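You operate a simulated robot arm through the tools that you are given. There is no shell and no other tool. Be economical: measure what you need, move in short steps, check, and stop when the job is done.

You run a simulated robot arm. Do the job below in one go: nothing can be reset, and whatever is moved stays where it is left.

TASK
Take the black bracket and put it on the trolley top. Then fetch the grey tub and set it on the low blue table top. Then put one of the square-head pins from the low blue table top on the latch cover. Then put the grey adaptor on the vice bench top away on the hydraulics bench top. Then put the grey cloth on the vice bench top away on the finishing bench top. Then open the low cabinet drawer, put the spacer plate on the vice bench top away inside, then shut the drawer. Then take the orange port plug and leave it on the rubber mat. Then take the grey foam pad and leave it on the long bench top. Then put the green pad on the short bench top away on the finishing bench top. Keep to this order. Set down upright: grey adaptor, orange port plug.

It is judged by the outcome, as a careful person would: the job done as asked, and still so three seconds after it is handed in. It fails if anything else is knocked over, pushed out of place, dropped, spilled or broken. Lids that push on must go on centred and level and be pressed home; caps that screw on are set level and turned clockwise until they are tight. Flat cloth is picked up by pressing the open fingertips on it (5 to 10 N) and closing them slowly along it; thin cloth reads only 2 to 8 mm in the jaws.

THE ROBOT
A 7-joint arm with a two-finger parallel gripper on a trunk, on a base that drives. Base frame: it is fixed to the floor where the robot stands at the start and does not move with it; the origin is under the middle of the robot, x ahead of it, y to its left, z up; the surface under the hand at the start is at about z = 0.74. Lengths are in m, angles in degrees, forces in N, time in s.
With the tool pointing down near the work surface it reaches from about 0.2 to 0.74 m from the robot's upright axis, wherever it stands. Its first joint turns from -166.0 to 166.0 degrees. Places, roughly: black bracket (15x8x6 cm) [0.5, 0, 0.8]; finishing bench top [-3.5, 6.6, 0.9]; green pad (10x7x4 cm) [-11, 1.3, 0.8]; grey adaptor (6x6x8 cm) [-1.9, 4.3, 0.9]; grey cloth (9x5x4 cm) [-2.2, 4.2, 0.9]; grey foam pad (7x5x3 cm) [-10.9, 1.4, 0.8]; grey tub (8x8x6 cm) [0.6, 0.6, 0.8]; hydraulics bench top [-7, 6.5, 0.8]; latch cover [0.5, 1.75, 0.75]; long bench top [-11, -0.4, 0.8]; low blue table top [0.6, 1.9, 0.7]; low cabinet drawer [-5.1, 6.4, 0.5]; low cabinet drawer inside [-5.1, 6.5, 0.4]; orange port plug [-9.25, 6.5, 0.75]; rubber mat (14x20 cm) [-8.68, 3.12, 0.8]; spacer plate (12x6x2 cm) [-2.3, 4.3, 0.9]; square-head pin (5x5x15 cm) [0.6, 1.5, 0.8]; trolley top [0.5, -1.4, 0.7]. Payload 1.57 kg.
The tool frame sits at the grasp point between the pads (the TCP): z along the fingers, y along the line on which they close. The tips reach 0.03 m beyond it. The gripper opens to 0.11 m. The fingers are 0.024 m wide and 0.012 m thick; the gripper's body (0.048 by 0.112 m) begins 0.078 m behind the TCP.
Orientation is told as [roll, pitch, yaw] about the base's x, y, z axes, in that order, counted from this pose: with the fingers straight down and closing along the base's y, the tool's x points along the base's -x, its y along +y and its z along -z.

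THE INTERFACE
- The arm moves only by the tool arm_command. Its argument "increments" is a list of rows, each an object (a shift or turn left out is 0, a gripper value left out holds the last) with "linear": the shift along the tool's x, y, z in m, a list of three; "rot": the turn, a rotation vector about the tool's x, y, z in degrees, a list of three; "grip": the closure in counts, from 0 (fully open) to 255 (shut). In form: [{"linear": [tx, ty, tz], "rot": [ax, ay, az], "grip": grip}, ...]. A call has 1 to 12 rows; each row is the pose to reach, as a shift and turn from the pose commanded when the call began, along the tool's axes at that moment. A row lasts 0.2 s, in which the tool goes at most 0.05 m and 8.6 degrees; a call with a longer step from one row to the next is refused whole, and so is a gripper value outside its range. Where a pose cannot be reached the arm comes as near as it can. A force on the tool above 40 N (or 10 N above the force at the start of the call, whichever is more), or a blocked arm, ends the call early, and 0.2 s more pass. Each finger travels about 0.045 m/s and halts on what it meets, pressing with about 21 N; the grip force reading is that of the motor and also rises with nothing between the fingers. The clock runs only during rows and for 0.2 s after the last one: add rows that repeat a pose to give the fingers time. The reply holds the time, the measured pose of the TCP, the force on the tool along the base axes, the opening and the grip force, in the units named above and with some noise, with the torque about the TCP (base axes, N m) and any sound that the robot's microphone picked up.
- Cameras (640 x 400 px; columns grow to the right, rows downward): "scene" is now at [0.0193, 0.1633, 1.4331]; the picture's right is [0.13, -0.99, 0.00], its down [-0.73, -0.09, -0.67] and it looks along [0.67, 0.08, -0.74] (base axes); focal length 283 px, centre (320, 200). "wrist" rides on the gripper at [0.07, 0.016, -0.141] in the tool frame; the picture's right is [-0.23, 0.97, 0.00], its down [-0.86, -0.20, -0.48] and it looks along [-0.47, -0.11, 0.88] (tool axes); focal length 222 px, centre (320, 200). There is no depth. A picture from a camera that has moved, and an enlarged one, comes with that camera's place and axes in the base frame and with its lens.
- get_image(camera): a new picture of that camera. It takes no simulated time.
- slide_trunk(by): slides the trunk up (or, below 0, down) by that many m; the arm and the scene camera ride with it, the base frame stays. It gives what a move gives, with no picture.
- roll_base(legs): drives the robot by 1 to 6 legs, each [ahead, turn to the left] in m and degrees, along the robot's own axes; the way and the turn of a leg run together, so that a leg with both is an arc; at most 1.5 m and 180 degrees a leg. The arm and the cameras ride along, it lands a little off, and it stops where it bumps. It gives what a move gives.
- aim_head(pan, tilt): turns the head with the scene camera to pan (to the left, within 155 degrees either way) and tilt (down, from -29 to 69), counted from straight ahead of the robot. It gives what a move gives.
- zoom(camera, box): a new picture of the part [left, top, right, bottom] of that camera's present view, enlarged. It takes no simulated time.
- sign_off(): hands the job in; it is judged then, once.

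Go step by step. Nothing tells you exact positions but the pictures and the camera data: compare them with the known pose of the tool, close in by small moves and look again before you grip or let go. The budget is 525 turns and 300 pictures, counting those below and the enlarged ones. Unless the task says otherwise, let go and move clear before handing in, and close with one line.

The tools are called as name(argument=value, ...) on one line, values as JSON. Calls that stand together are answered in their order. arm_command: Moves the arm, as the interface text tells. Its arguments: {"type":"object","properties":{"increments":{"type":"array"}},"required":["increments"]} The other tools are called the same way: slide_trunk (by) slides the trunk up or down; roll_base (legs) drives the base; aim_head (pan, tilt) turns the head that bears the scene camera; get_image (camera) takes a picture; zoom (camera, box) takes an enlarged picture of a part of a camera's view; sign_off () hands the job in.

At the start:

```text
time: 0.0
tool_pos: [0.3988, 0.3881, 1.0209]
orientation: [0.0, 0.0, 0.0]
ft_force: [-0.8, 0.0, 0.4]
wrist_torque: [-0.01, -0.02, 0.01]
finger_gap: 0.11
finger_force: 0.0
trunk travel left (down, up): [-0.375, 0.215]
robot x, y, heading: [0.0004, 0.0008, -0.2]
head pan, tilt: [7.2, 47.8]
```

scene: 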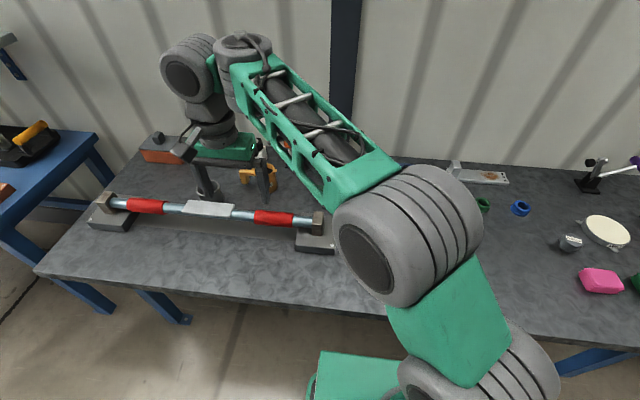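
wrist: 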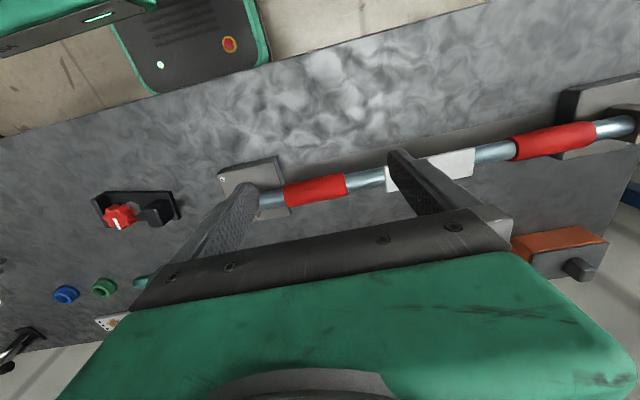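

I see the bench with a bar fixture and a black piece with a red knob (likely the black bracket). I'll look around with the head first.

aim_head(pan=-15, tilt=50)

get_image(camera="scene")

zoom(camera="wrist", box=[0, 130, 320, 330])

```text
time: 0.9
tool_pos: [0.3989, 0.3858, 1.0206]
orientation: [0.0, -0.1, -0.1]
ft_force: [-0.5, -0.2, 0.2]
wrist_torque: [0.0, -0.03, 0.0]
finger_gap: 0.1098
finger_force: 0.0
trunk travel left (down, up): [-0.375, 0.215]
robot x, y, heading: [-0.002, -0.0056, 0.1]
head pan, tilt: [-15.0, 50.0]
```

```text
297 pictures are left
camera scene: at [0.0153, 0.1335, 1.4301], right [-0.26, -0.97, 0.0], down [-0.74, 0.2, -0.64], along [0.62, -0.17, -0.77], focal length 283 px, centre (320, 200)
```

scene: 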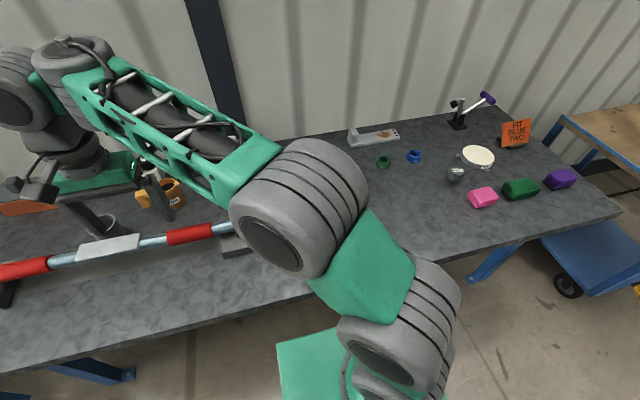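

```text
2.00 times, centred on (160, 230) of wrist
camera zoom: at [0.329, 0.4032, 1.1607], right [0.23, 0.97, 0.0], down [0.86, -0.2, 0.48], along [0.47, -0.11, -0.88], focal length 444 px, centre (640, 140)
```

zoom: 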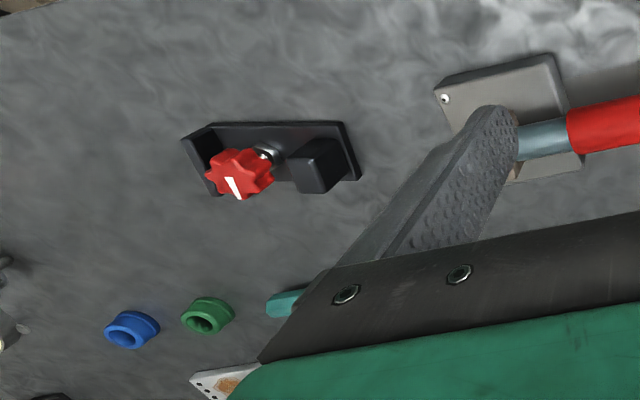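

The bracket lies around [0.48, -0.02], long side along y. I'll move the hand toward it for a closer look.

arm_command(increments=[{"linear": [0, -0.04, 0]}, {"linear": [0, -0.08, 0]}, {"linear": [0, -0.12, 0]}, {"linear": [0, -0.16, 0]}, {"linear": [0, -0.2, 0]}, {"linear": [0, -0.24, 0]}, {"linear": [0, -0.28, 0]}, {"linear": [0, -0.32, 0]}, {"linear": [0, -0.36, 0]}, {"linear": [0, -0.4, 0]}])

get_image(camera="wrist")

aim_head(pan=35, tilt=45)

get_image(camera="scene")

```text
time: 3.1
tool_pos: [0.399, -0.0122, 1.0198]
orientation: [0.1, 0.0, 0.0]
ft_force: [0.0, -0.7, -0.5]
wrist_torque: [0.0, -0.02, 0.01]
finger_gap: 0.1099
finger_force: 0.0
trunk travel left (down, up): [-0.375, 0.215]
robot x, y, heading: [0.0037, -0.0013, -0.0]
head pan, tilt: [-15.0, 50.0]
```

```text
295 pictures are left
camera wrist: at [0.3285, 0.0036, 1.1598], right [0.23, 0.97, 0.0], down [0.86, -0.2, 0.48], along [0.47, -0.11, -0.88], focal length 222 px, centre (320, 200)
```

wrist: 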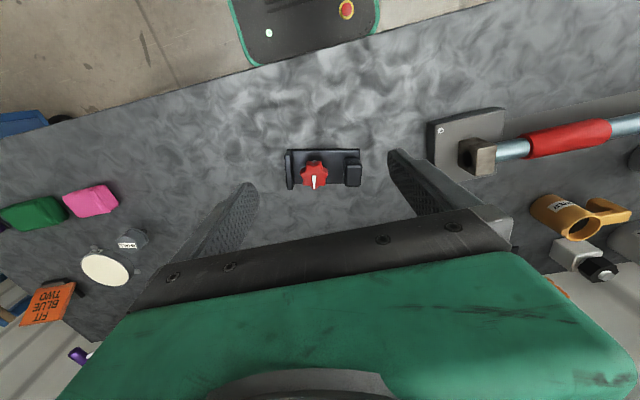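

```text
time: 4.2
tool_pos: [0.3988, -0.0113, 1.0203]
orientation: [-0.1, -0.1, 0.1]
ft_force: [0.4, 0.3, 0.6]
wrist_torque: [-0.01, 0.0, -0.01]
finger_gap: 0.1098
finger_force: 0.0
trunk travel left (down, up): [-0.375, 0.215]
robot x, y, heading: [-0.0001, 0.0006, 0.2]
head pan, tilt: [35.0, 45.0]
```

```text
294 pictures are left
camera scene: at [0.0075, 0.1998, 1.437], right [0.57, -0.82, 0.0], down [-0.58, -0.41, -0.71], along [0.58, 0.41, -0.71], focal length 283 px, centre (320, 200)
```

scene: 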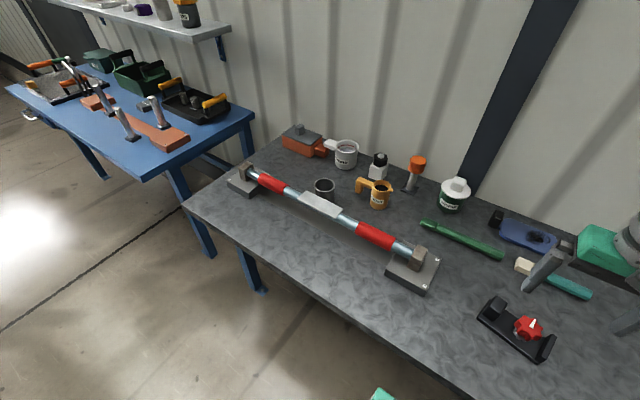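

Good overview. I zoom on the bracket and on the cups beyond the bar.

zoom(camera="scene", box=[440, 270, 600, 370])

zoom(camera="scene", box=[260, 110, 500, 260])

zoom(camera="wrist", box=[260, 120, 400, 208])

zoom(camera="scene", box=[0, 0, 240, 150])

```text
4.00 times, centred on (520, 320) of scene
camera zoom: at [0.0075, 0.1998, 1.437], right [0.57, -0.82, 0.0], down [-0.58, -0.41, -0.71], along [0.58, 0.41, -0.71], focal length 1133 px, centre (-480, -280)
```

zoom: 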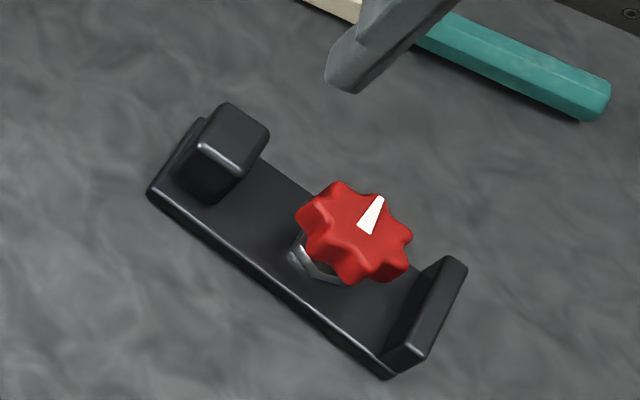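

```text
2.67 times, centred on (380, 185) of scene
camera zoom: at [0.0075, 0.1998, 1.437], right [0.57, -0.82, 0.0], down [-0.58, -0.41, -0.71], along [0.58, 0.41, -0.71], focal length 755 px, centre (160, 240)
```

zoom: 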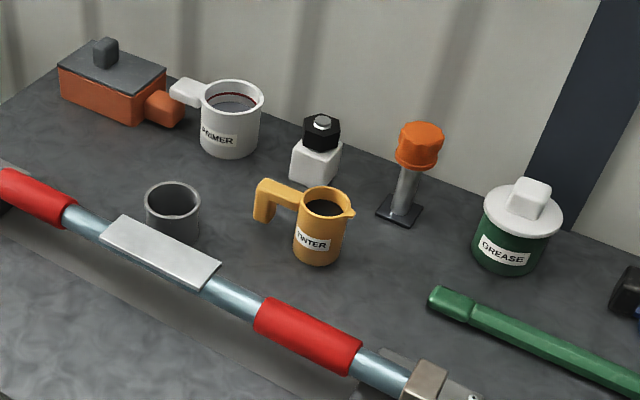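

```text
4.55 times, centred on (330, 164) of wrist
camera zoom: at [0.3286, 0.0043, 1.1599], right [0.23, 0.97, 0.0], down [0.86, -0.2, 0.48], along [0.47, -0.11, -0.88], focal length 1010 px, centre (274, 364)
```

zoom: 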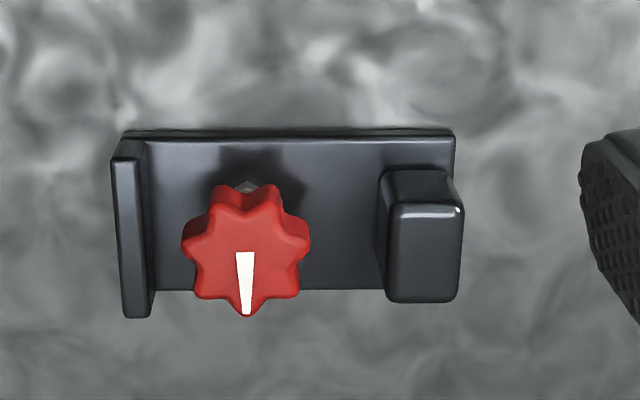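

```text
2.67 times, centred on (120, 75) of scene
camera zoom: at [0.0075, 0.1998, 1.437], right [0.57, -0.82, 0.0], down [-0.58, -0.41, -0.71], along [0.58, 0.41, -0.71], focal length 755 px, centre (853, 533)
```

zoom: 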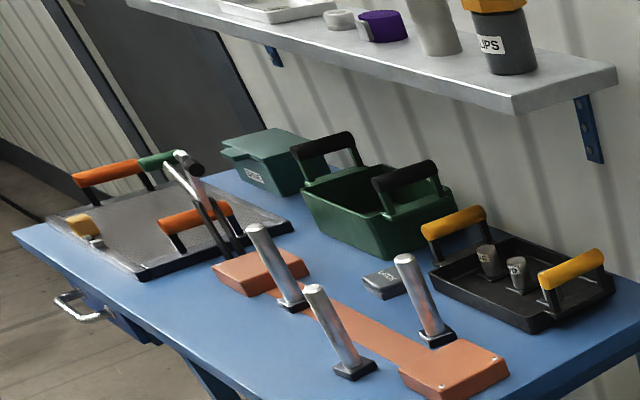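

The bracket plate is about 7 × 13 cm, centred near [0.477, -0.02] and turned about 13° from the y axis. I'll turn the gripper across its width and come down partway.

arm_command(increments=[{"linear": [-0.008, -0.001, 0.012], "rot": [0, 0, -7.66]}, {"linear": [-0.016, -0.002, 0.024], "rot": [0, 0, -15.3]}, {"linear": [-0.023, -0.002, 0.036], "rot": [0, 0, -23]}, {"linear": [-0.031, -0.003, 0.048], "rot": [0, 0, -30.6]}, {"linear": [-0.039, -0.003, 0.06], "rot": [0, 0, -38.3]}, {"linear": [-0.047, -0.004, 0.072], "rot": [0, 0, -46]}, {"linear": [-0.055, -0.004, 0.084], "rot": [0, 0, -53.6]}, {"linear": [-0.063, -0.005, 0.096], "rot": [0, 0, -61.3]}, {"linear": [-0.07, -0.005, 0.108], "rot": [0, 0, -69]}, {"linear": [-0.078, -0.006, 0.12], "rot": [0, 0, -76.6]}])

get_image(camera="wrist")

get_image(camera="scene")

```text
time: 6.4
tool_pos: [0.4828, -0.0197, 0.9062]
orientation: [0.3, 0.0, 76.6]
ft_force: [0.3, 0.0, 0.3]
wrist_torque: [-0.04, -0.03, 0.0]
finger_gap: 0.1099
finger_force: 0.1
out of reach, approached as far as the arm can: row 7, 10
trunk travel left (down, up): [-0.375, 0.215]
robot x, y, heading: [0.0021, -0.003, 0.0]
head pan, tilt: [35.0, 45.0]
```

```text
289 pictures are left
camera wrist: at [0.4501, -0.0836, 1.0462], right [-0.9, 0.45, 0.01], down [0.39, 0.79, 0.48], along [0.21, 0.43, -0.88], focal length 222 px, centre (320, 200)
```

wrist: 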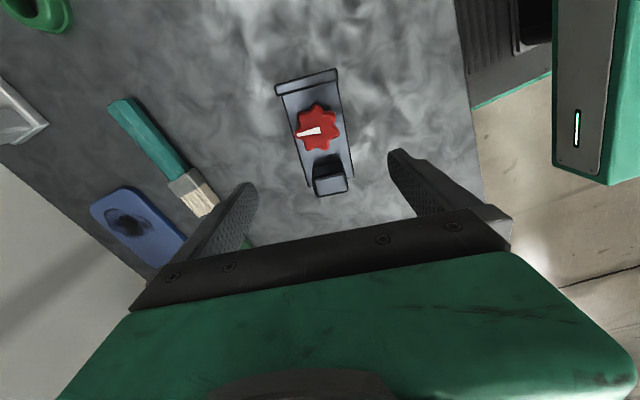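

```text
288 pictures are left
camera scene: at [0.0074, 0.1999, 1.437], right [0.57, -0.82, 0.0], down [-0.58, -0.41, -0.71], along [0.58, 0.41, -0.71], focal length 283 px, centre (320, 200)
```

scene: 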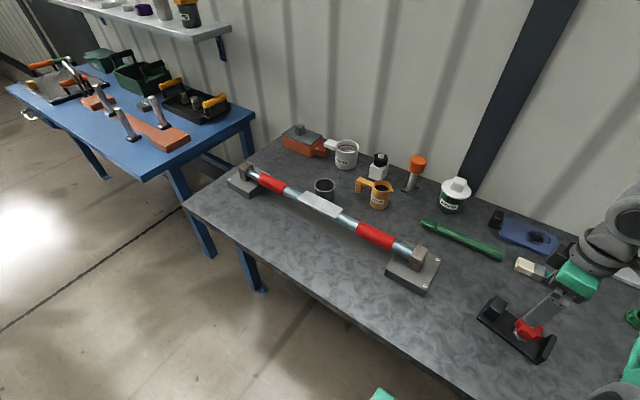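

The bracket estimate holds and the fingers straddle it. I continue down slowly.

arm_command(increments=[{"linear": [0, 0, 0.02]}, {"linear": [0, 0, 0.04]}, {"linear": [0, 0, 0.06]}, {"linear": [0, 0, 0.08]}])

```text
time: 7.4
tool_pos: [0.5042, -0.0177, 0.8752]
orientation: [1.2, 0.0, 76.5]
ft_force: [0.4, 0.3, 0.0]
wrist_torque: [0.02, -0.01, -0.01]
finger_gap: 0.1096
finger_force: 0.1
out of reach, approached as far as the arm can: row 1, 2, 3, 4
trunk travel left (down, up): [-0.375, 0.215]
robot x, y, heading: [-0.0027, 0.0003, -0.0]
head pan, tilt: [35.0, 45.0]
```

The arm is at a joint limit, so I go back up and lower the trunk instead.

arm_command(increments=[{"linear": [0, 0, -0.04]}, {"linear": [0, 0, -0.08]}, {"linear": [0, 0, -0.1]}])

slide_trunk(by=-0.1)

```text
time: 8.2
tool_pos: [0.4812, -0.0165, 0.9282]
orientation: [0.0, 0.0, 76.7]
ft_force: [0.3, 0.0, -0.2]
wrist_torque: [0.02, 0.0, 0.0]
finger_gap: 0.11
finger_force: 0.0
out of reach, approached as far as the arm can: row 1
trunk travel left (down, up): [-0.375, 0.215]
robot x, y, heading: [0.0002, 0.0005, 0.1]
head pan, tilt: [35.0, 45.0]
```

```text
time: 9.6
tool_pos: [0.4817, -0.0168, 0.8275]
orientation: [-0.1, 0.1, 76.6]
ft_force: [-0.3, -0.2, -0.5]
wrist_torque: [0.0, 0.01, 0.0]
finger_gap: 0.11
finger_force: 0.1
trunk travel left (down, up): [-0.275, 0.315]
robot x, y, heading: [0.0015, 0.0004, -0.0]
head pan, tilt: [35.0, 45.0]
```

slide_trunk(by=-0.04)

get_image(camera="wrist")

zoom(camera="scene", box=[440, 220, 640, 345])

```text
time: 10.4
tool_pos: [0.4815, -0.0172, 0.7879]
orientation: [0.1, -0.1, 76.6]
ft_force: [0.5, -0.4, 0.3]
wrist_torque: [0.0, -0.01, 0.0]
finger_gap: 0.1105
finger_force: 0.0
trunk travel left (down, up): [-0.235, 0.355]
robot x, y, heading: [0.0018, -0.0028, -0.0]
head pan, tilt: [35.0, 45.0]
```

```text
287 pictures are left
camera wrist: at [0.4494, -0.0811, 0.9276], right [-0.89, 0.45, 0.0], down [0.39, 0.79, 0.48], along [0.21, 0.43, -0.88], focal length 222 px, centre (320, 200)
```

wrist: 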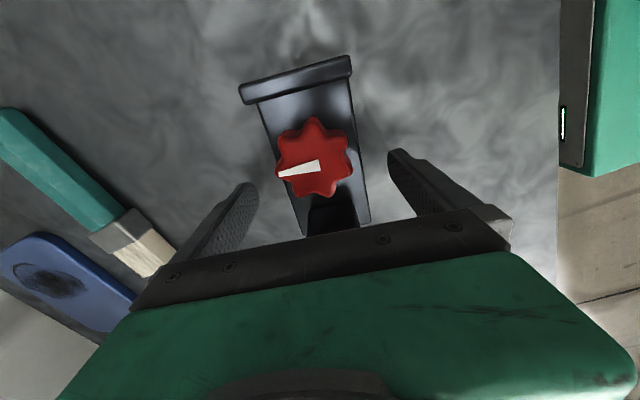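

```text
3.20 times, centred on (540, 282) of scene
camera zoom: at [0.0075, 0.1999, 1.297], right [0.57, -0.82, 0.0], down [-0.58, -0.41, -0.71], along [0.58, 0.41, -0.71], focal length 906 px, centre (-384, -64)
```

zoom: 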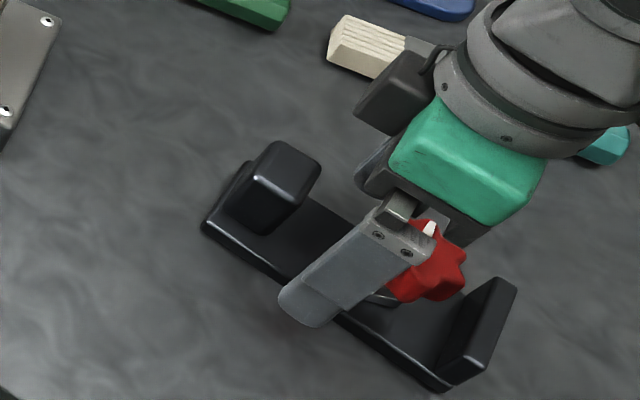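

Fingers straddle the plate with room. Lower the last bit and close.

slide_trunk(by=-0.013)

arm_command(increments=[{"grip": 100}, {"grip": 140}, {"grip": 180}, {"grip": 180}, {"grip": 180}, {"grip": 200}])

get_image(camera="wrist")

```text
time: 11.0
tool_pos: [0.481, -0.0186, 0.7738]
orientation: [0.1, -0.1, 76.5]
ft_force: [-0.3, -0.2, 0.2]
wrist_torque: [-0.01, -0.05, 0.0]
finger_gap: 0.1101
finger_force: 0.0
trunk travel left (down, up): [-0.222, 0.368]
robot x, y, heading: [-0.0025, -0.0028, -0.1]
head pan, tilt: [35.0, 45.0]
```

```text
time: 12.4
tool_pos: [0.4818, -0.0161, 0.7743]
orientation: [0.0, 0.0, 76.5]
ft_force: [-1.0, 1.0, 0.4]
wrist_torque: [0.02, 0.02, -0.03]
finger_gap: 0.0695
finger_force: 21.1
trunk travel left (down, up): [-0.222, 0.368]
robot x, y, heading: [-0.0002, -0.0009, -0.0]
head pan, tilt: [35.0, 45.0]
```

```text
285 pictures are left
camera wrist: at [0.4493, -0.0811, 0.9145], right [-0.89, 0.45, 0.0], down [0.39, 0.79, 0.48], along [0.21, 0.43, -0.88], focal length 222 px, centre (320, 200)
```

wrist: 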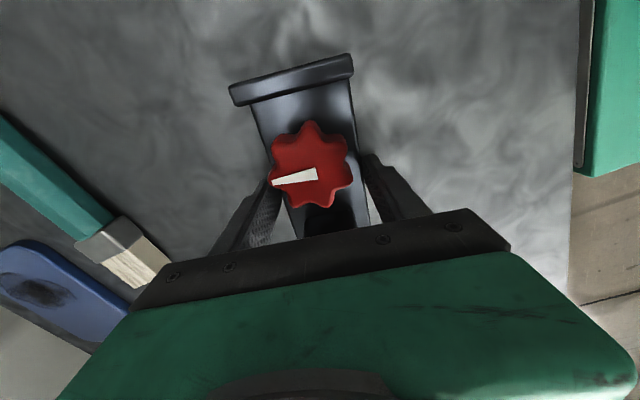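

Gripped at 7 cm with 21 N. I try a small lift and watch the force.

arm_command(increments=[{"linear": [0, 0, -0.003], "grip": 255}, {"linear": [0, 0, -0.006]}, {"linear": [0, 0, -0.01]}])

zoom(camera="scene", box=[440, 220, 640, 345])

```text
time: 13.2
tool_pos: [0.4824, -0.0173, 0.7842]
orientation: [0.0, 0.0, 76.6]
ft_force: [0.5, 0.0, -4.3]
wrist_torque: [0.04, -0.02, -0.01]
finger_gap: 0.0697
finger_force: 20.9
trunk travel left (down, up): [-0.222, 0.368]
robot x, y, heading: [0.002, 0.0005, -0.2]
head pan, tilt: [35.0, 45.0]
```

```text
3.20 times, centred on (540, 282) of scene
camera zoom: at [0.0077, 0.1999, 1.284], right [0.57, -0.82, 0.0], down [-0.58, -0.41, -0.71], along [0.58, 0.41, -0.71], focal length 906 px, centre (-384, -64)
```

zoom: 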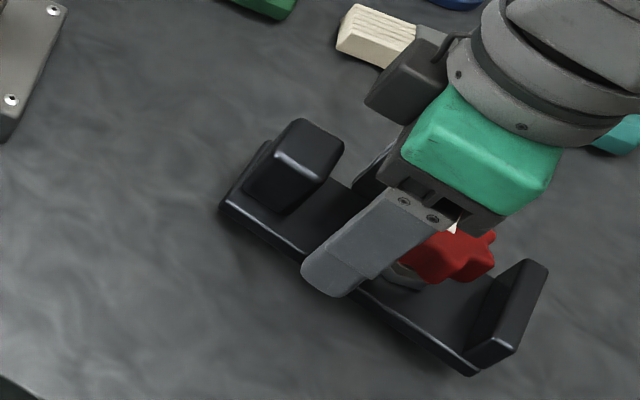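

The bracket lifts freely (about 4 N). I raise it high and look toward the trolley.

slide_trunk(by=0.3)

aim_head(pan=-75, tilt=35)

get_image(camera="scene")

get_image(camera="wrist")

```text
time: 16.2
tool_pos: [0.4823, -0.0164, 1.0841]
orientation: [0.0, 0.0, 76.6]
ft_force: [-0.2, 0.4, -3.2]
wrist_torque: [0.06, 0.01, 0.0]
finger_gap: 0.0696
finger_force: 20.9
trunk travel left (down, up): [-0.522, 0.068]
robot x, y, heading: [-0.0013, -0.0027, -0.2]
head pan, tilt: [35.0, 45.0]
```

```text
time: 18.1
tool_pos: [0.4831, -0.0165, 1.0842]
orientation: [0.0, 0.0, 76.6]
ft_force: [-0.3, 0.7, -3.5]
wrist_torque: [0.06, -0.01, 0.0]
finger_gap: 0.07
finger_force: 21.3
trunk travel left (down, up): [-0.522, 0.068]
robot x, y, heading: [-0.0034, -0.001, -0.1]
head pan, tilt: [-75.0, 35.0]
```

```text
283 pictures are left
camera scene: at [-0.036, 0.0682, 1.5988], right [-0.97, -0.26, 0.0], down [-0.15, 0.55, -0.82], along [0.21, -0.79, -0.57], focal length 283 px, centre (320, 200)
```

scene: 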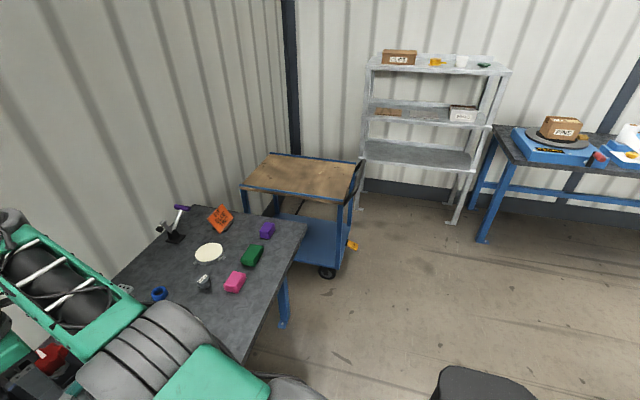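

```text
282 pictures are left
camera wrist: at [0.4497, -0.0812, 1.2247], right [-0.89, 0.45, 0.0], down [0.39, 0.79, 0.48], along [0.21, 0.43, -0.88], focal length 222 px, centre (320, 200)
```

wrist: 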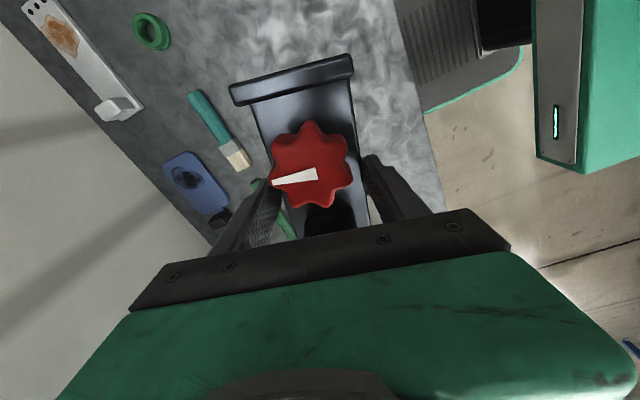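

The trolley top (wood) spans roughly x 0.15–0.79, y −1.19…−1.68 and is empty. I back off from the bench and drive over.

roll_base(legs=[[-0.3, 0], [0, -90], [1.2, 0], [0, 72]])

aim_head(pan=0, tilt=45)

get_image(camera="scene")

get_image(camera="wrist")

```text
time: 32.7
tool_pos: [0.1417, -1.3758, 1.0847]
orientation: [0.0, 0.1, 57.2]
ft_force: [-0.3, -0.6, -4.0]
wrist_torque: [-0.01, 0.0, -0.03]
finger_gap: 0.0697
finger_force: 21.2
trunk travel left (down, up): [-0.522, 0.068]
robot x, y, heading: [-0.3063, -1.2024, -19.5]
head pan, tilt: [-75.0, 35.0]
```

```text
time: 34.2
tool_pos: [0.1405, -1.3764, 1.0839]
orientation: [0.0, 0.0, 57.3]
ft_force: [0.5, 0.8, -3.4]
wrist_torque: [0.04, 0.0, 0.0]
finger_gap: 0.0696
finger_force: 21.2
trunk travel left (down, up): [-0.522, 0.068]
robot x, y, heading: [-0.3062, -1.1996, -19.5]
head pan, tilt: [0.0, 45.0]
```

```text
281 pictures are left
camera scene: at [-0.2362, -1.0631, 1.584], right [-0.33, -0.94, 0.0], down [-0.67, 0.24, -0.71], along [0.67, -0.24, -0.71], focal length 283 px, centre (320, 200)
```

scene: 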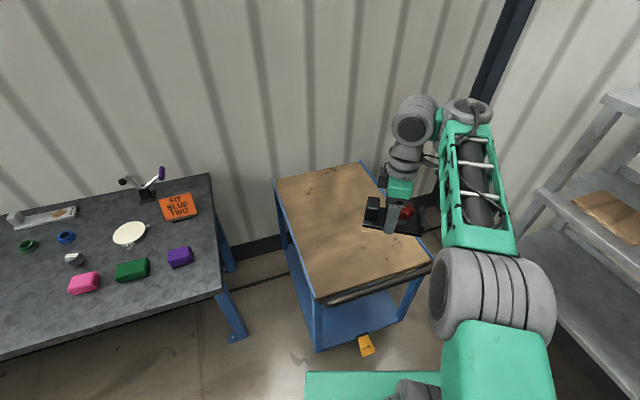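

```text
280 pictures are left
camera wrist: at [0.0884, -1.4265, 1.2247], right [-0.7, 0.72, 0.0], down [0.63, 0.61, 0.48], along [0.34, 0.33, -0.88], focal length 222 px, centre (320, 200)
```

wrist: 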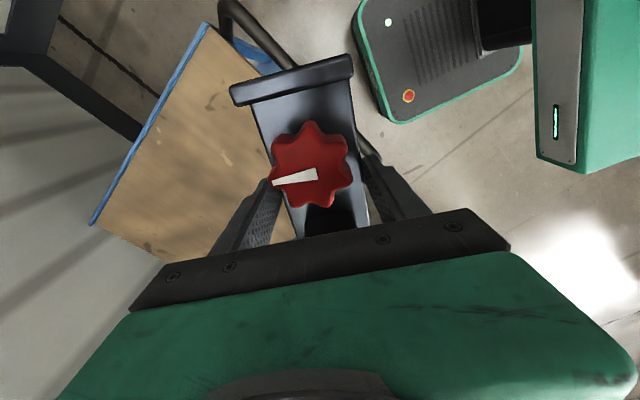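

The robot stands before the trolley. I move the bracket horizontally to over the middle of the wood top, then lower the trunk.

arm_command(increments=[{"linear": [-0.019, -0.041, 0]}, {"linear": [-0.038, -0.082, 0]}, {"linear": [-0.057, -0.123, 0]}, {"linear": [-0.077, -0.164, 0]}])

slide_trunk(by=-0.27)

get_image(camera="scene")

get_image(camera="wrist")

```text
time: 35.2
tool_pos: [0.3205, -1.4015, 1.0851]
orientation: [0.2, 0.1, 57.2]
ft_force: [0.1, -0.7, -4.0]
wrist_torque: [0.02, 0.04, 0.02]
finger_gap: 0.0698
finger_force: 20.3
trunk travel left (down, up): [-0.522, 0.068]
robot x, y, heading: [-0.3087, -1.199, -19.2]
head pan, tilt: [0.0, 45.0]
```

```text
time: 38.0
tool_pos: [0.3206, -1.4006, 0.8157]
orientation: [-0.1, 0.1, 57.2]
ft_force: [0.3, 0.2, -4.3]
wrist_torque: [-0.02, -0.04, -0.03]
finger_gap: 0.0699
finger_force: 21.1
trunk travel left (down, up): [-0.252, 0.338]
robot x, y, heading: [-0.3091, -1.1987, -19.3]
head pan, tilt: [0.0, 45.0]
```

```text
279 pictures are left
camera scene: at [-0.2361, -1.0631, 1.314], right [-0.33, -0.94, 0.0], down [-0.67, 0.23, -0.71], along [0.67, -0.23, -0.71], focal length 283 px, centre (320, 200)
```

scene: 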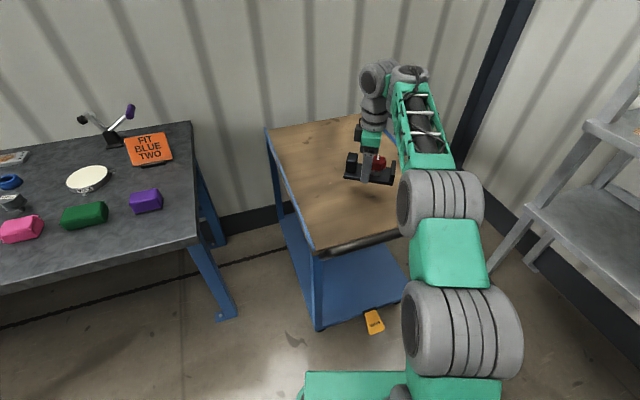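

```text
278 pictures are left
camera wrist: at [0.2686, -1.4514, 0.9569], right [-0.7, 0.72, 0.0], down [0.63, 0.61, 0.48], along [0.34, 0.33, -0.88], focal length 222 px, centre (320, 200)
```

wrist: 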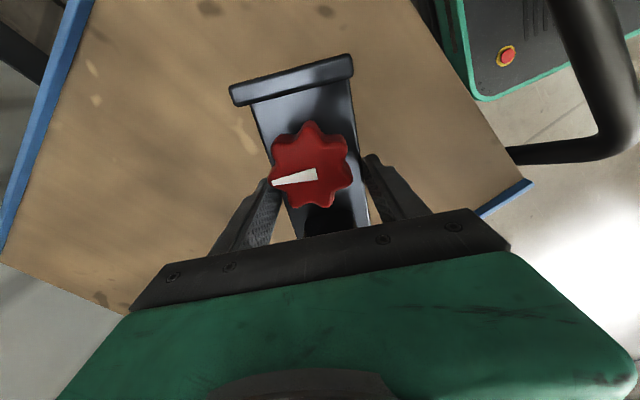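

Over the wood top, clear of the handle. I lower until contact.

slide_trunk(by=-0.055)

arm_command(increments=[{"linear": [0, 0, 0.005]}, {"linear": [0, 0, 0.01]}, {"linear": [0, 0, 0.015]}, {"linear": [0, 0, 0.02]}, {"linear": [0, 0, 0.025]}, {"linear": [0, 0, 0.03]}])

```text
time: 38.9
tool_pos: [0.3202, -1.402, 0.7626]
orientation: [0.1, -0.1, 57.2]
ft_force: [-0.2, -0.5, -4.8]
wrist_torque: [0.01, -0.02, -0.01]
finger_gap: 0.0698
finger_force: 21.3
trunk travel left (down, up): [-0.197, 0.393]
robot x, y, heading: [-0.3084, -1.2008, -19.2]
head pan, tilt: [0.0, 45.0]
```

```text
time: 40.3
tool_pos: [0.3204, -1.4004, 0.7354]
orientation: [-0.3, 0.1, 57.2]
ft_force: [-0.3, -0.3, 10.9]
wrist_torque: [-0.22, 0.27, -0.04]
finger_gap: 0.0698
finger_force: 20.9
trunk travel left (down, up): [-0.197, 0.393]
robot x, y, heading: [-0.3074, -1.2006, -19.4]
head pan, tilt: [0.0, 45.0]
```

Contact felt. Release and rise.

arm_command(increments=[{"linear": [0, 0, 0.028], "grip": 200}, {"linear": [0, 0, 0.027], "grip": 100}, {"linear": [0, 0, 0.027], "grip": 0}, {"linear": [0, 0, 0.027], "grip": 0}, {"linear": [0, 0, 0.027], "grip": 0}, {"linear": [0, 0, 0.027], "grip": 0}])

slide_trunk(by=0.34)

get_image(camera="wrist")

```text
time: 40.6
tool_pos: [0.3214, -1.4005, 0.7314]
orientation: [-1.0, 0.2, 57.3]
ft_force: [-10.9, 4.5, 11.4]
wrist_torque: [0.64, 0.83, 0.09]
finger_gap: 0.0696
finger_force: 21.2
trunk travel left (down, up): [-0.197, 0.393]
robot x, y, heading: [-0.3061, -1.2037, -19.2]
head pan, tilt: [0.0, 45.0]
stopped in row 1: the force on the tool passed its limit at 74 N (the readings are from after the stop); the commanded pose is now the measured one
```

```text
time: 44.0
tool_pos: [0.3224, -1.4017, 1.0685]
orientation: [-0.8, 0.0, 57.3]
ft_force: [0.2, 0.5, -3.1]
wrist_torque: [0.02, -0.04, 0.0]
finger_gap: 0.0696
finger_force: 20.9
trunk travel left (down, up): [-0.537, 0.053]
robot x, y, heading: [-0.3076, -1.1975, -19.3]
head pan, tilt: [0.0, 45.0]
```

```text
277 pictures are left
camera wrist: at [0.2689, -1.4501, 1.2083], right [-0.7, 0.72, -0.01], down [0.63, 0.61, 0.48], along [0.35, 0.33, -0.88], focal length 222 px, centre (320, 200)
```

wrist: 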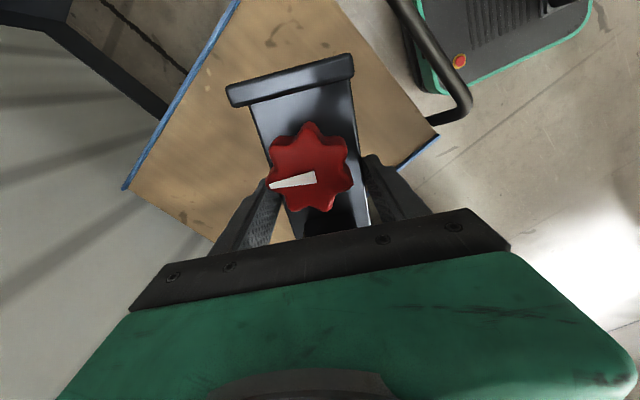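

I mistakenly pressed further (rows are relative to the commanded pose); the release was cut off and the bracket is still held. I lower again, to just above contact.

slide_trunk(by=-0.325)

arm_command(increments=[{"linear": [0, 0, 0.003]}, {"linear": [0, 0, 0.006]}, {"linear": [0, 0, 0.008]}])

```text
time: 47.2
tool_pos: [0.3221, -1.4017, 0.7434]
orientation: [-0.7, 0.0, 57.3]
ft_force: [-0.3, 0.6, -2.6]
wrist_torque: [0.04, 0.01, -0.04]
finger_gap: 0.0697
finger_force: 21.2
trunk travel left (down, up): [-0.212, 0.378]
robot x, y, heading: [-0.3084, -1.1993, -19.2]
head pan, tilt: [0.0, 45.0]
```

```text
time: 48.0
tool_pos: [0.3235, -1.4009, 0.7355]
orientation: [-0.7, 0.0, 57.2]
ft_force: [-0.2, -0.1, -3.9]
wrist_torque: [0.02, -0.02, 0.03]
finger_gap: 0.0699
finger_force: 21.6
trunk travel left (down, up): [-0.212, 0.378]
robot x, y, heading: [-0.308, -1.1987, -19.1]
head pan, tilt: [0.0, 45.0]
```

arm_command(increments=[{"linear": [0, 0, 0.001]}, {"linear": [0, 0, 0.002]}, {"linear": [0, 0, 0.003]}])

```text
time: 48.8
tool_pos: [0.3212, -1.4001, 0.7346]
orientation: [-0.7, -0.1, 57.2]
ft_force: [-0.3, -0.7, -3.7]
wrist_torque: [0.05, 0.0, 0.0]
finger_gap: 0.0694
finger_force: 20.9
trunk travel left (down, up): [-0.212, 0.378]
robot x, y, heading: [-0.3089, -1.1997, -19.4]
head pan, tilt: [0.0, 45.0]
```

arm_command(increments=[{"linear": [0, 0, 0.001]}, {"linear": [0, 0, 0.002]}, {"linear": [0, 0, 0.003]}])

```text
time: 49.6
tool_pos: [0.3218, -1.4004, 0.7299]
orientation: [-0.8, 0.1, 57.3]
ft_force: [-0.2, -0.2, 4.2]
wrist_torque: [0.21, 0.31, 0.0]
finger_gap: 0.0696
finger_force: 20.7
trunk travel left (down, up): [-0.212, 0.378]
robot x, y, heading: [-0.3106, -1.1994, -19.2]
head pan, tilt: [0.0, 45.0]
```

Contact again. Now I open without moving.

arm_command(increments=[{"grip": 150}, {"grip": 80}, {"grip": 0}, {"grip": 0}, {"grip": 0}, {"grip": 0}])

slide_trunk(by=0.12)

get_image(camera="wrist")

```text
time: 51.0
tool_pos: [0.3209, -1.401, 0.7311]
orientation: [-0.7, 0.0, 57.2]
ft_force: [7.6, -8.7, 14.5]
wrist_torque: [0.2, 0.55, 0.14]
finger_gap: 0.0994
finger_force: 0.2
trunk travel left (down, up): [-0.212, 0.378]
robot x, y, heading: [-0.3108, -1.2007, -19.4]
head pan, tilt: [0.0, 45.0]
```

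```text
time: 52.5
tool_pos: [0.3225, -1.4007, 0.8501]
orientation: [-0.7, 0.0, 57.3]
ft_force: [-1.0, -1.3, -0.3]
wrist_torque: [0.03, 0.02, -0.04]
finger_gap: 0.11
finger_force: 0.1
trunk travel left (down, up): [-0.332, 0.258]
robot x, y, heading: [-0.311, -1.2026, -19.3]
head pan, tilt: [0.0, 45.0]
```

```text
276 pictures are left
camera wrist: at [0.269, -1.4499, 0.9897], right [-0.7, 0.72, -0.01], down [0.63, 0.61, 0.48], along [0.35, 0.33, -0.88], focal length 222 px, centre (320, 200)
```

wrist: 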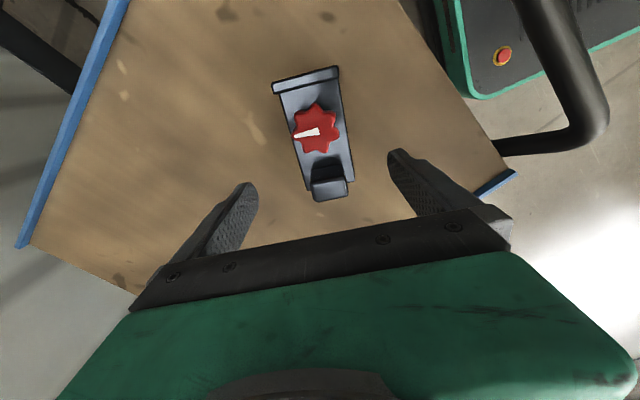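

The bracket sits squarely on the trolley. Next the grey tub (grey cup behind the bar at ~[0.60, 0.60]). I raise, retract and un-rotate the hand, then drive back.

slide_trunk(by=0.2)

arm_command(increments=[{"linear": [0.006, 0.024, 0], "rot": [0, 0, 7.66]}, {"linear": [0.012, 0.048, 0], "rot": [0, 0, 15.3]}, {"linear": [0.018, 0.072, 0], "rot": [0, 0, 23]}, {"linear": [0.024, 0.096, 0], "rot": [0, 0, 30.6]}, {"linear": [0.03, 0.12, 0], "rot": [0, 0, 38.3]}, {"linear": [0.036, 0.144, 0], "rot": [0, 0, 46]}, {"linear": [0.042, 0.168, 0], "rot": [0, 0, 53.6]}, {"linear": [0.048, 0.192, 0], "rot": [0, 0, 61.3]}, {"linear": [0.054, 0.216, 0], "rot": [0, 0, 69]}, {"linear": [0.058, 0.243, 0], "rot": [0, 0, 76.6]}])

roll_base(legs=[[0, 109.3], [1.35, 0], [0.35, 0], [0, -90], [0.2, 0]])

aim_head(pan=15, tilt=50)

get_image(camera="scene")

get_image(camera="wrist")

```text
time: 54.6
tool_pos: [0.3229, -1.4011, 1.0502]
orientation: [-0.6, 0.0, 57.3]
ft_force: [0.4, -0.4, -0.1]
wrist_torque: [-0.02, -0.03, 0.01]
finger_gap: 0.1099
finger_force: 0.0
trunk travel left (down, up): [-0.532, 0.058]
robot x, y, heading: [-0.3084, -1.2024, -19.3]
head pan, tilt: [0.0, 45.0]
```

```text
time: 56.9
tool_pos: [0.1043, -1.3236, 1.0951]
orientation: [-0.1, -0.2, -19.5]
ft_force: [-0.5, -0.3, 0.3]
wrist_torque: [-0.02, -0.01, -0.02]
finger_gap: 0.1097
finger_force: 0.1
out of reach, approached as far as the arm can: row 7, 8, 9, 10
trunk travel left (down, up): [-0.532, 0.058]
robot x, y, heading: [-0.3088, -1.1993, -19.7]
head pan, tilt: [0.0, 45.0]
```

```text
time: 75.0
tool_pos: [0.2952, 0.5206, 1.0948]
orientation: [0.0, -0.2, 1.0]
ft_force: [-0.8, 0.0, 0.6]
wrist_torque: [-0.02, 0.01, 0.03]
finger_gap: 0.11
finger_force: 0.0
trunk travel left (down, up): [-0.532, 0.058]
robot x, y, heading: [-0.1361, 0.4934, 1.1]
head pan, tilt: [0.0, 45.0]
```

```text
time: 75.8
tool_pos: [0.2947, 0.5198, 1.0947]
orientation: [-0.2, 0.0, 1.1]
ft_force: [-0.2, -0.5, 0.7]
wrist_torque: [-0.04, 0.0, -0.01]
finger_gap: 0.1103
finger_force: 0.2
trunk travel left (down, up): [-0.532, 0.058]
robot x, y, heading: [-0.1377, 0.4931, 1.0]
head pan, tilt: [15.0, 50.0]
```

```text
275 pictures are left
camera scene: at [-0.1241, 0.6649, 1.5871], right [0.28, -0.96, 0.0], down [-0.74, -0.21, -0.64], along [0.62, 0.18, -0.77], focal length 283 px, centre (320, 200)
```

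scene: 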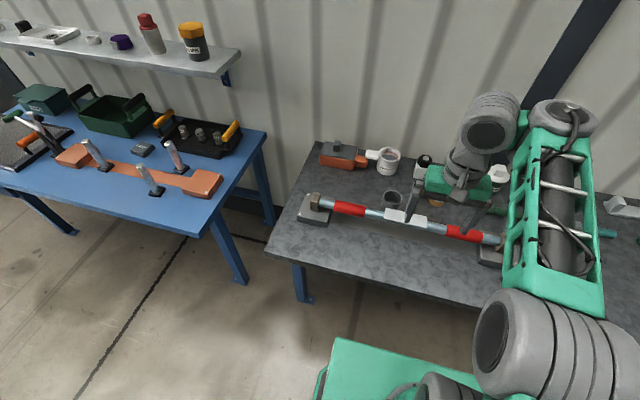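

```text
274 pictures are left
camera wrist: at [0.2238, 0.5354, 1.2345], right [0.21, 0.98, 0.0], down [0.86, -0.18, 0.48], along [0.47, -0.1, -0.88], focal length 222 px, centre (320, 200)
```

wrist: 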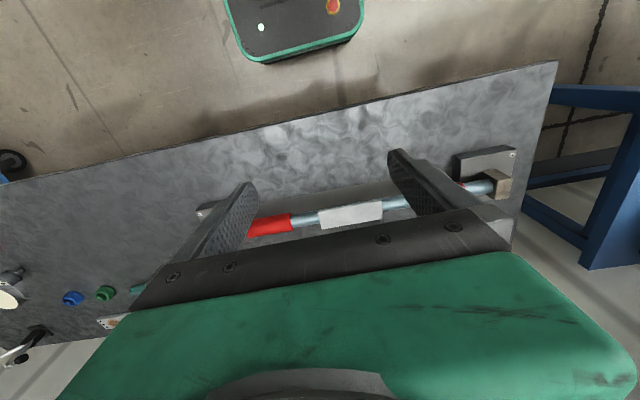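

roll_base(legs=[[0.13, 0]])

zoom(camera="scene", box=[280, 130, 520, 280])

```text
time: 77.1
tool_pos: [0.4296, 0.5219, 1.0947]
orientation: [-0.2, -0.1, 1.0]
ft_force: [0.4, 0.4, -0.2]
wrist_torque: [0.02, 0.01, -0.03]
finger_gap: 0.1103
finger_force: 0.1
trunk travel left (down, up): [-0.532, 0.058]
robot x, y, heading: [-0.0032, 0.494, 1.1]
head pan, tilt: [15.0, 50.0]
```

```text
2.67 times, centred on (400, 205) of scene
camera zoom: at [0.0102, 0.6672, 1.5871], right [0.28, -0.96, 0.0], down [-0.74, -0.21, -0.64], along [0.62, 0.18, -0.77], focal length 755 px, centre (107, 187)
```

zoom: 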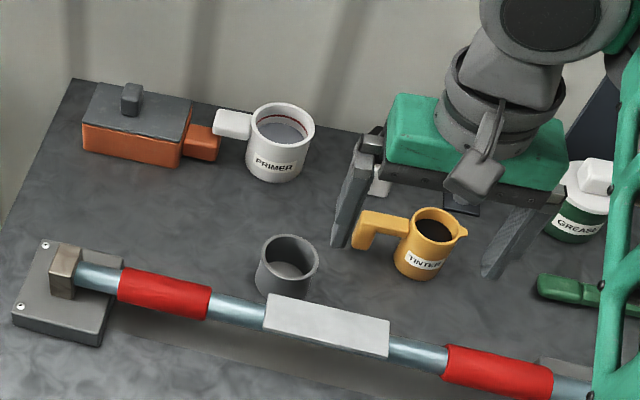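

The tub is empty, upright, with clearance to the mug handle. I move the hand above it with fingers a bit narrower.

arm_command(increments=[{"linear": [-0.029, 0.013, 0.02], "grip": 30}, {"linear": [-0.058, 0.026, 0.04]}, {"linear": [-0.087, 0.039, 0.06]}, {"linear": [-0.116, 0.052, 0.08]}, {"linear": [-0.145, 0.066, 0.1]}, {"linear": [-0.174, 0.079, 0.12]}])

get_image(camera="wrist")

zoom(camera="scene", box=[280, 130, 520, 280])

```text
time: 78.5
tool_pos: [0.5999, 0.6041, 0.9763]
orientation: [-0.1, -0.1, 1.0]
ft_force: [0.5, 0.2, 0.0]
wrist_torque: [-0.03, -0.01, -0.05]
finger_gap: 0.0972
finger_force: 0.0
out of reach, approached as far as the arm can: row 1, 3, 4
trunk travel left (down, up): [-0.532, 0.058]
robot x, y, heading: [-0.0029, 0.498, 1.0]
head pan, tilt: [15.0, 50.0]
```

```text
272 pictures are left
camera wrist: at [0.53, 0.6193, 1.1151], right [0.21, 0.98, 0.0], down [0.86, -0.18, 0.48], along [0.47, -0.1, -0.88], focal length 222 px, centre (320, 200)
```

wrist: 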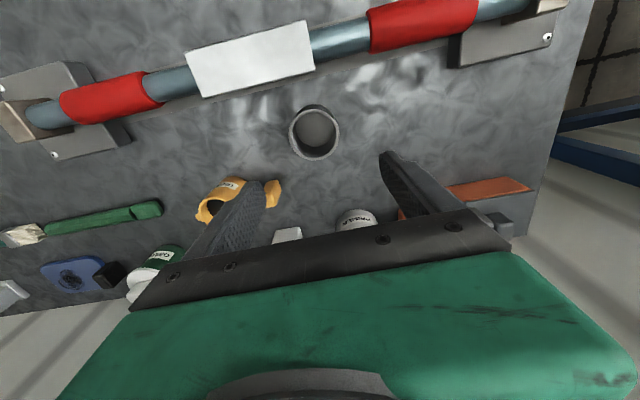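

```text
2.67 times, centred on (400, 205) of scene
camera zoom: at [0.0097, 0.6682, 1.5869], right [0.28, -0.96, 0.0], down [-0.74, -0.21, -0.64], along [0.62, 0.18, -0.77], focal length 755 px, centre (107, 187)
```

zoom: 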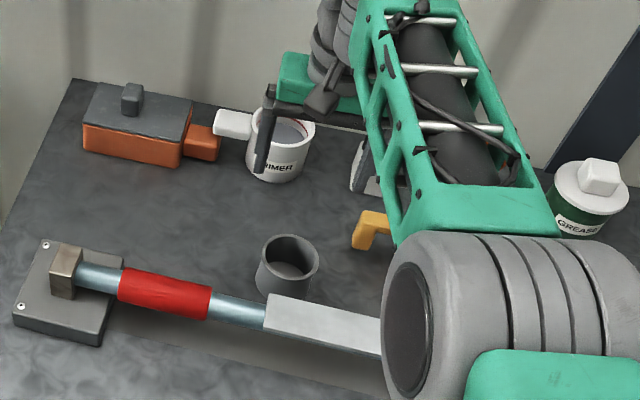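

slide_trunk(by=-0.13)

get_image(camera="wrist")

zoom(camera="scene", box=[280, 100, 520, 250])

```text
time: 80.1
tool_pos: [0.6011, 0.6041, 0.8457]
orientation: [-0.1, -0.1, 1.0]
ft_force: [0.2, 0.3, 0.0]
wrist_torque: [-0.01, 0.03, -0.01]
finger_gap: 0.0968
finger_force: 0.1
trunk travel left (down, up): [-0.402, 0.188]
robot x, y, heading: [-0.0046, 0.4954, 1.0]
head pan, tilt: [15.0, 50.0]
```

```text
270 pictures are left
camera wrist: at [0.5298, 0.6185, 0.986], right [0.21, 0.98, 0.0], down [0.86, -0.18, 0.48], along [0.47, -0.1, -0.88], focal length 222 px, centre (320, 200)
```

wrist: 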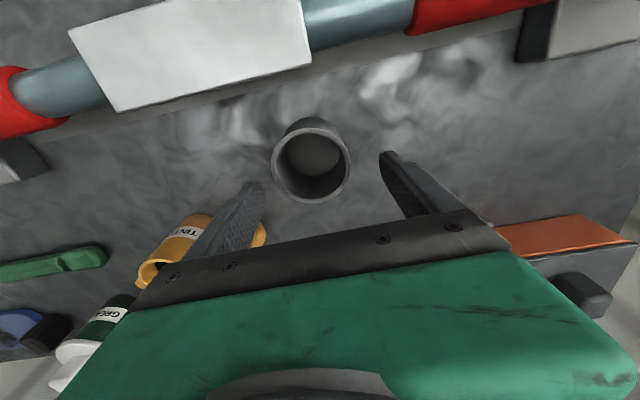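

```text
2.67 times, centred on (400, 175) of scene
camera zoom: at [0.0095, 0.6672, 1.4571], right [0.28, -0.96, 0.0], down [-0.74, -0.21, -0.64], along [0.62, 0.18, -0.77], focal length 755 px, centre (107, 267)
```

zoom: 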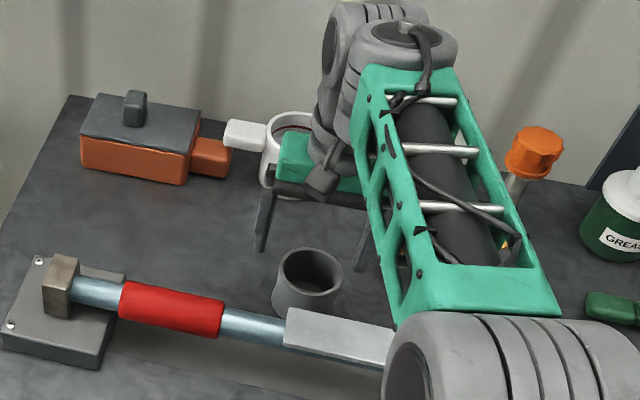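

Tub centre is about (0.590, 0.599). I correct and descend.

arm_command(increments=[{"linear": [0.01, -0.005, 0.02]}, {"linear": [0.01, -0.005, 0.04]}, {"linear": [0.01, -0.005, 0.055]}, {"linear": [0.01, -0.005, 0.068]}])

get_image(camera="wrist")

```text
time: 81.1
tool_pos: [0.5917, 0.5994, 0.7784]
orientation: [-0.1, -0.2, 1.1]
ft_force: [-0.5, -0.7, -1.0]
wrist_torque: [0.01, 0.0, 0.01]
finger_gap: 0.097
finger_force: 0.0
trunk travel left (down, up): [-0.402, 0.188]
robot x, y, heading: [-0.0035, 0.4916, 1.0]
head pan, tilt: [15.0, 50.0]
```

```text
268 pictures are left
camera wrist: at [0.5206, 0.6141, 0.9187], right [0.21, 0.98, 0.0], down [0.86, -0.18, 0.48], along [0.47, -0.1, -0.88], focal length 222 px, centre (320, 200)
```

wrist: 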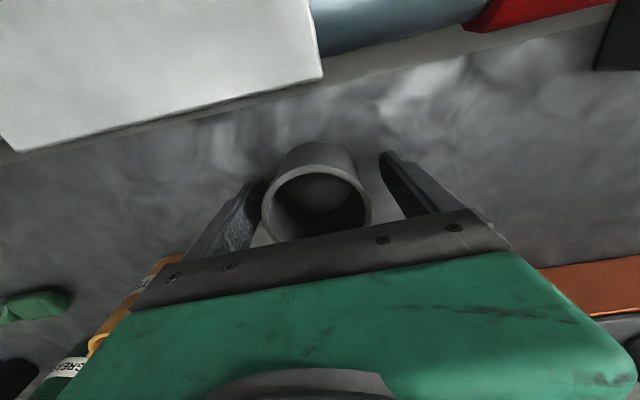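

Fingers straddle the tub; close.

arm_command(increments=[{"grip": 60}, {"grip": 90}, {"grip": 120}, {"grip": 140}, {"grip": 140}])

arm_command(increments=[{"linear": [0, 0, -0.005]}, {"linear": [0, 0, -0.02]}, {"linear": [0, 0, -0.05]}])

get_image(camera="wrist")

```text
time: 82.3
tool_pos: [0.5915, 0.5998, 0.7783]
orientation: [-0.1, -0.1, 1.0]
ft_force: [1.0, -0.6, -0.3]
wrist_torque: [0.03, -0.03, -0.01]
finger_gap: 0.0696
finger_force: 20.8
trunk travel left (down, up): [-0.402, 0.188]
robot x, y, heading: [-0.0029, 0.4944, 0.8]
head pan, tilt: [15.0, 50.0]
```

```text
time: 83.1
tool_pos: [0.5911, 0.5996, 0.8282]
orientation: [-0.2, -0.1, 1.1]
ft_force: [-0.3, 0.0, -1.6]
wrist_torque: [0.01, 0.0, -0.02]
finger_gap: 0.0695
finger_force: 20.9
trunk travel left (down, up): [-0.402, 0.188]
robot x, y, heading: [-0.0007, 0.4934, 0.8]
head pan, tilt: [15.0, 50.0]
```

```text
267 pictures are left
camera wrist: at [0.5199, 0.6143, 0.9681], right [0.21, 0.98, 0.0], down [0.86, -0.18, 0.48], along [0.47, -0.1, -0.88], focal length 222 px, centre (320, 200)
```

wrist: 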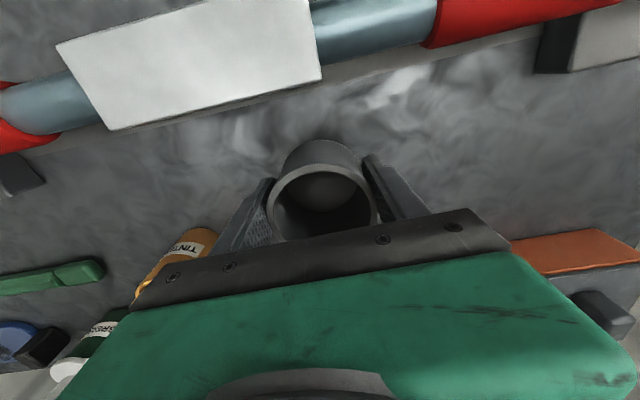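

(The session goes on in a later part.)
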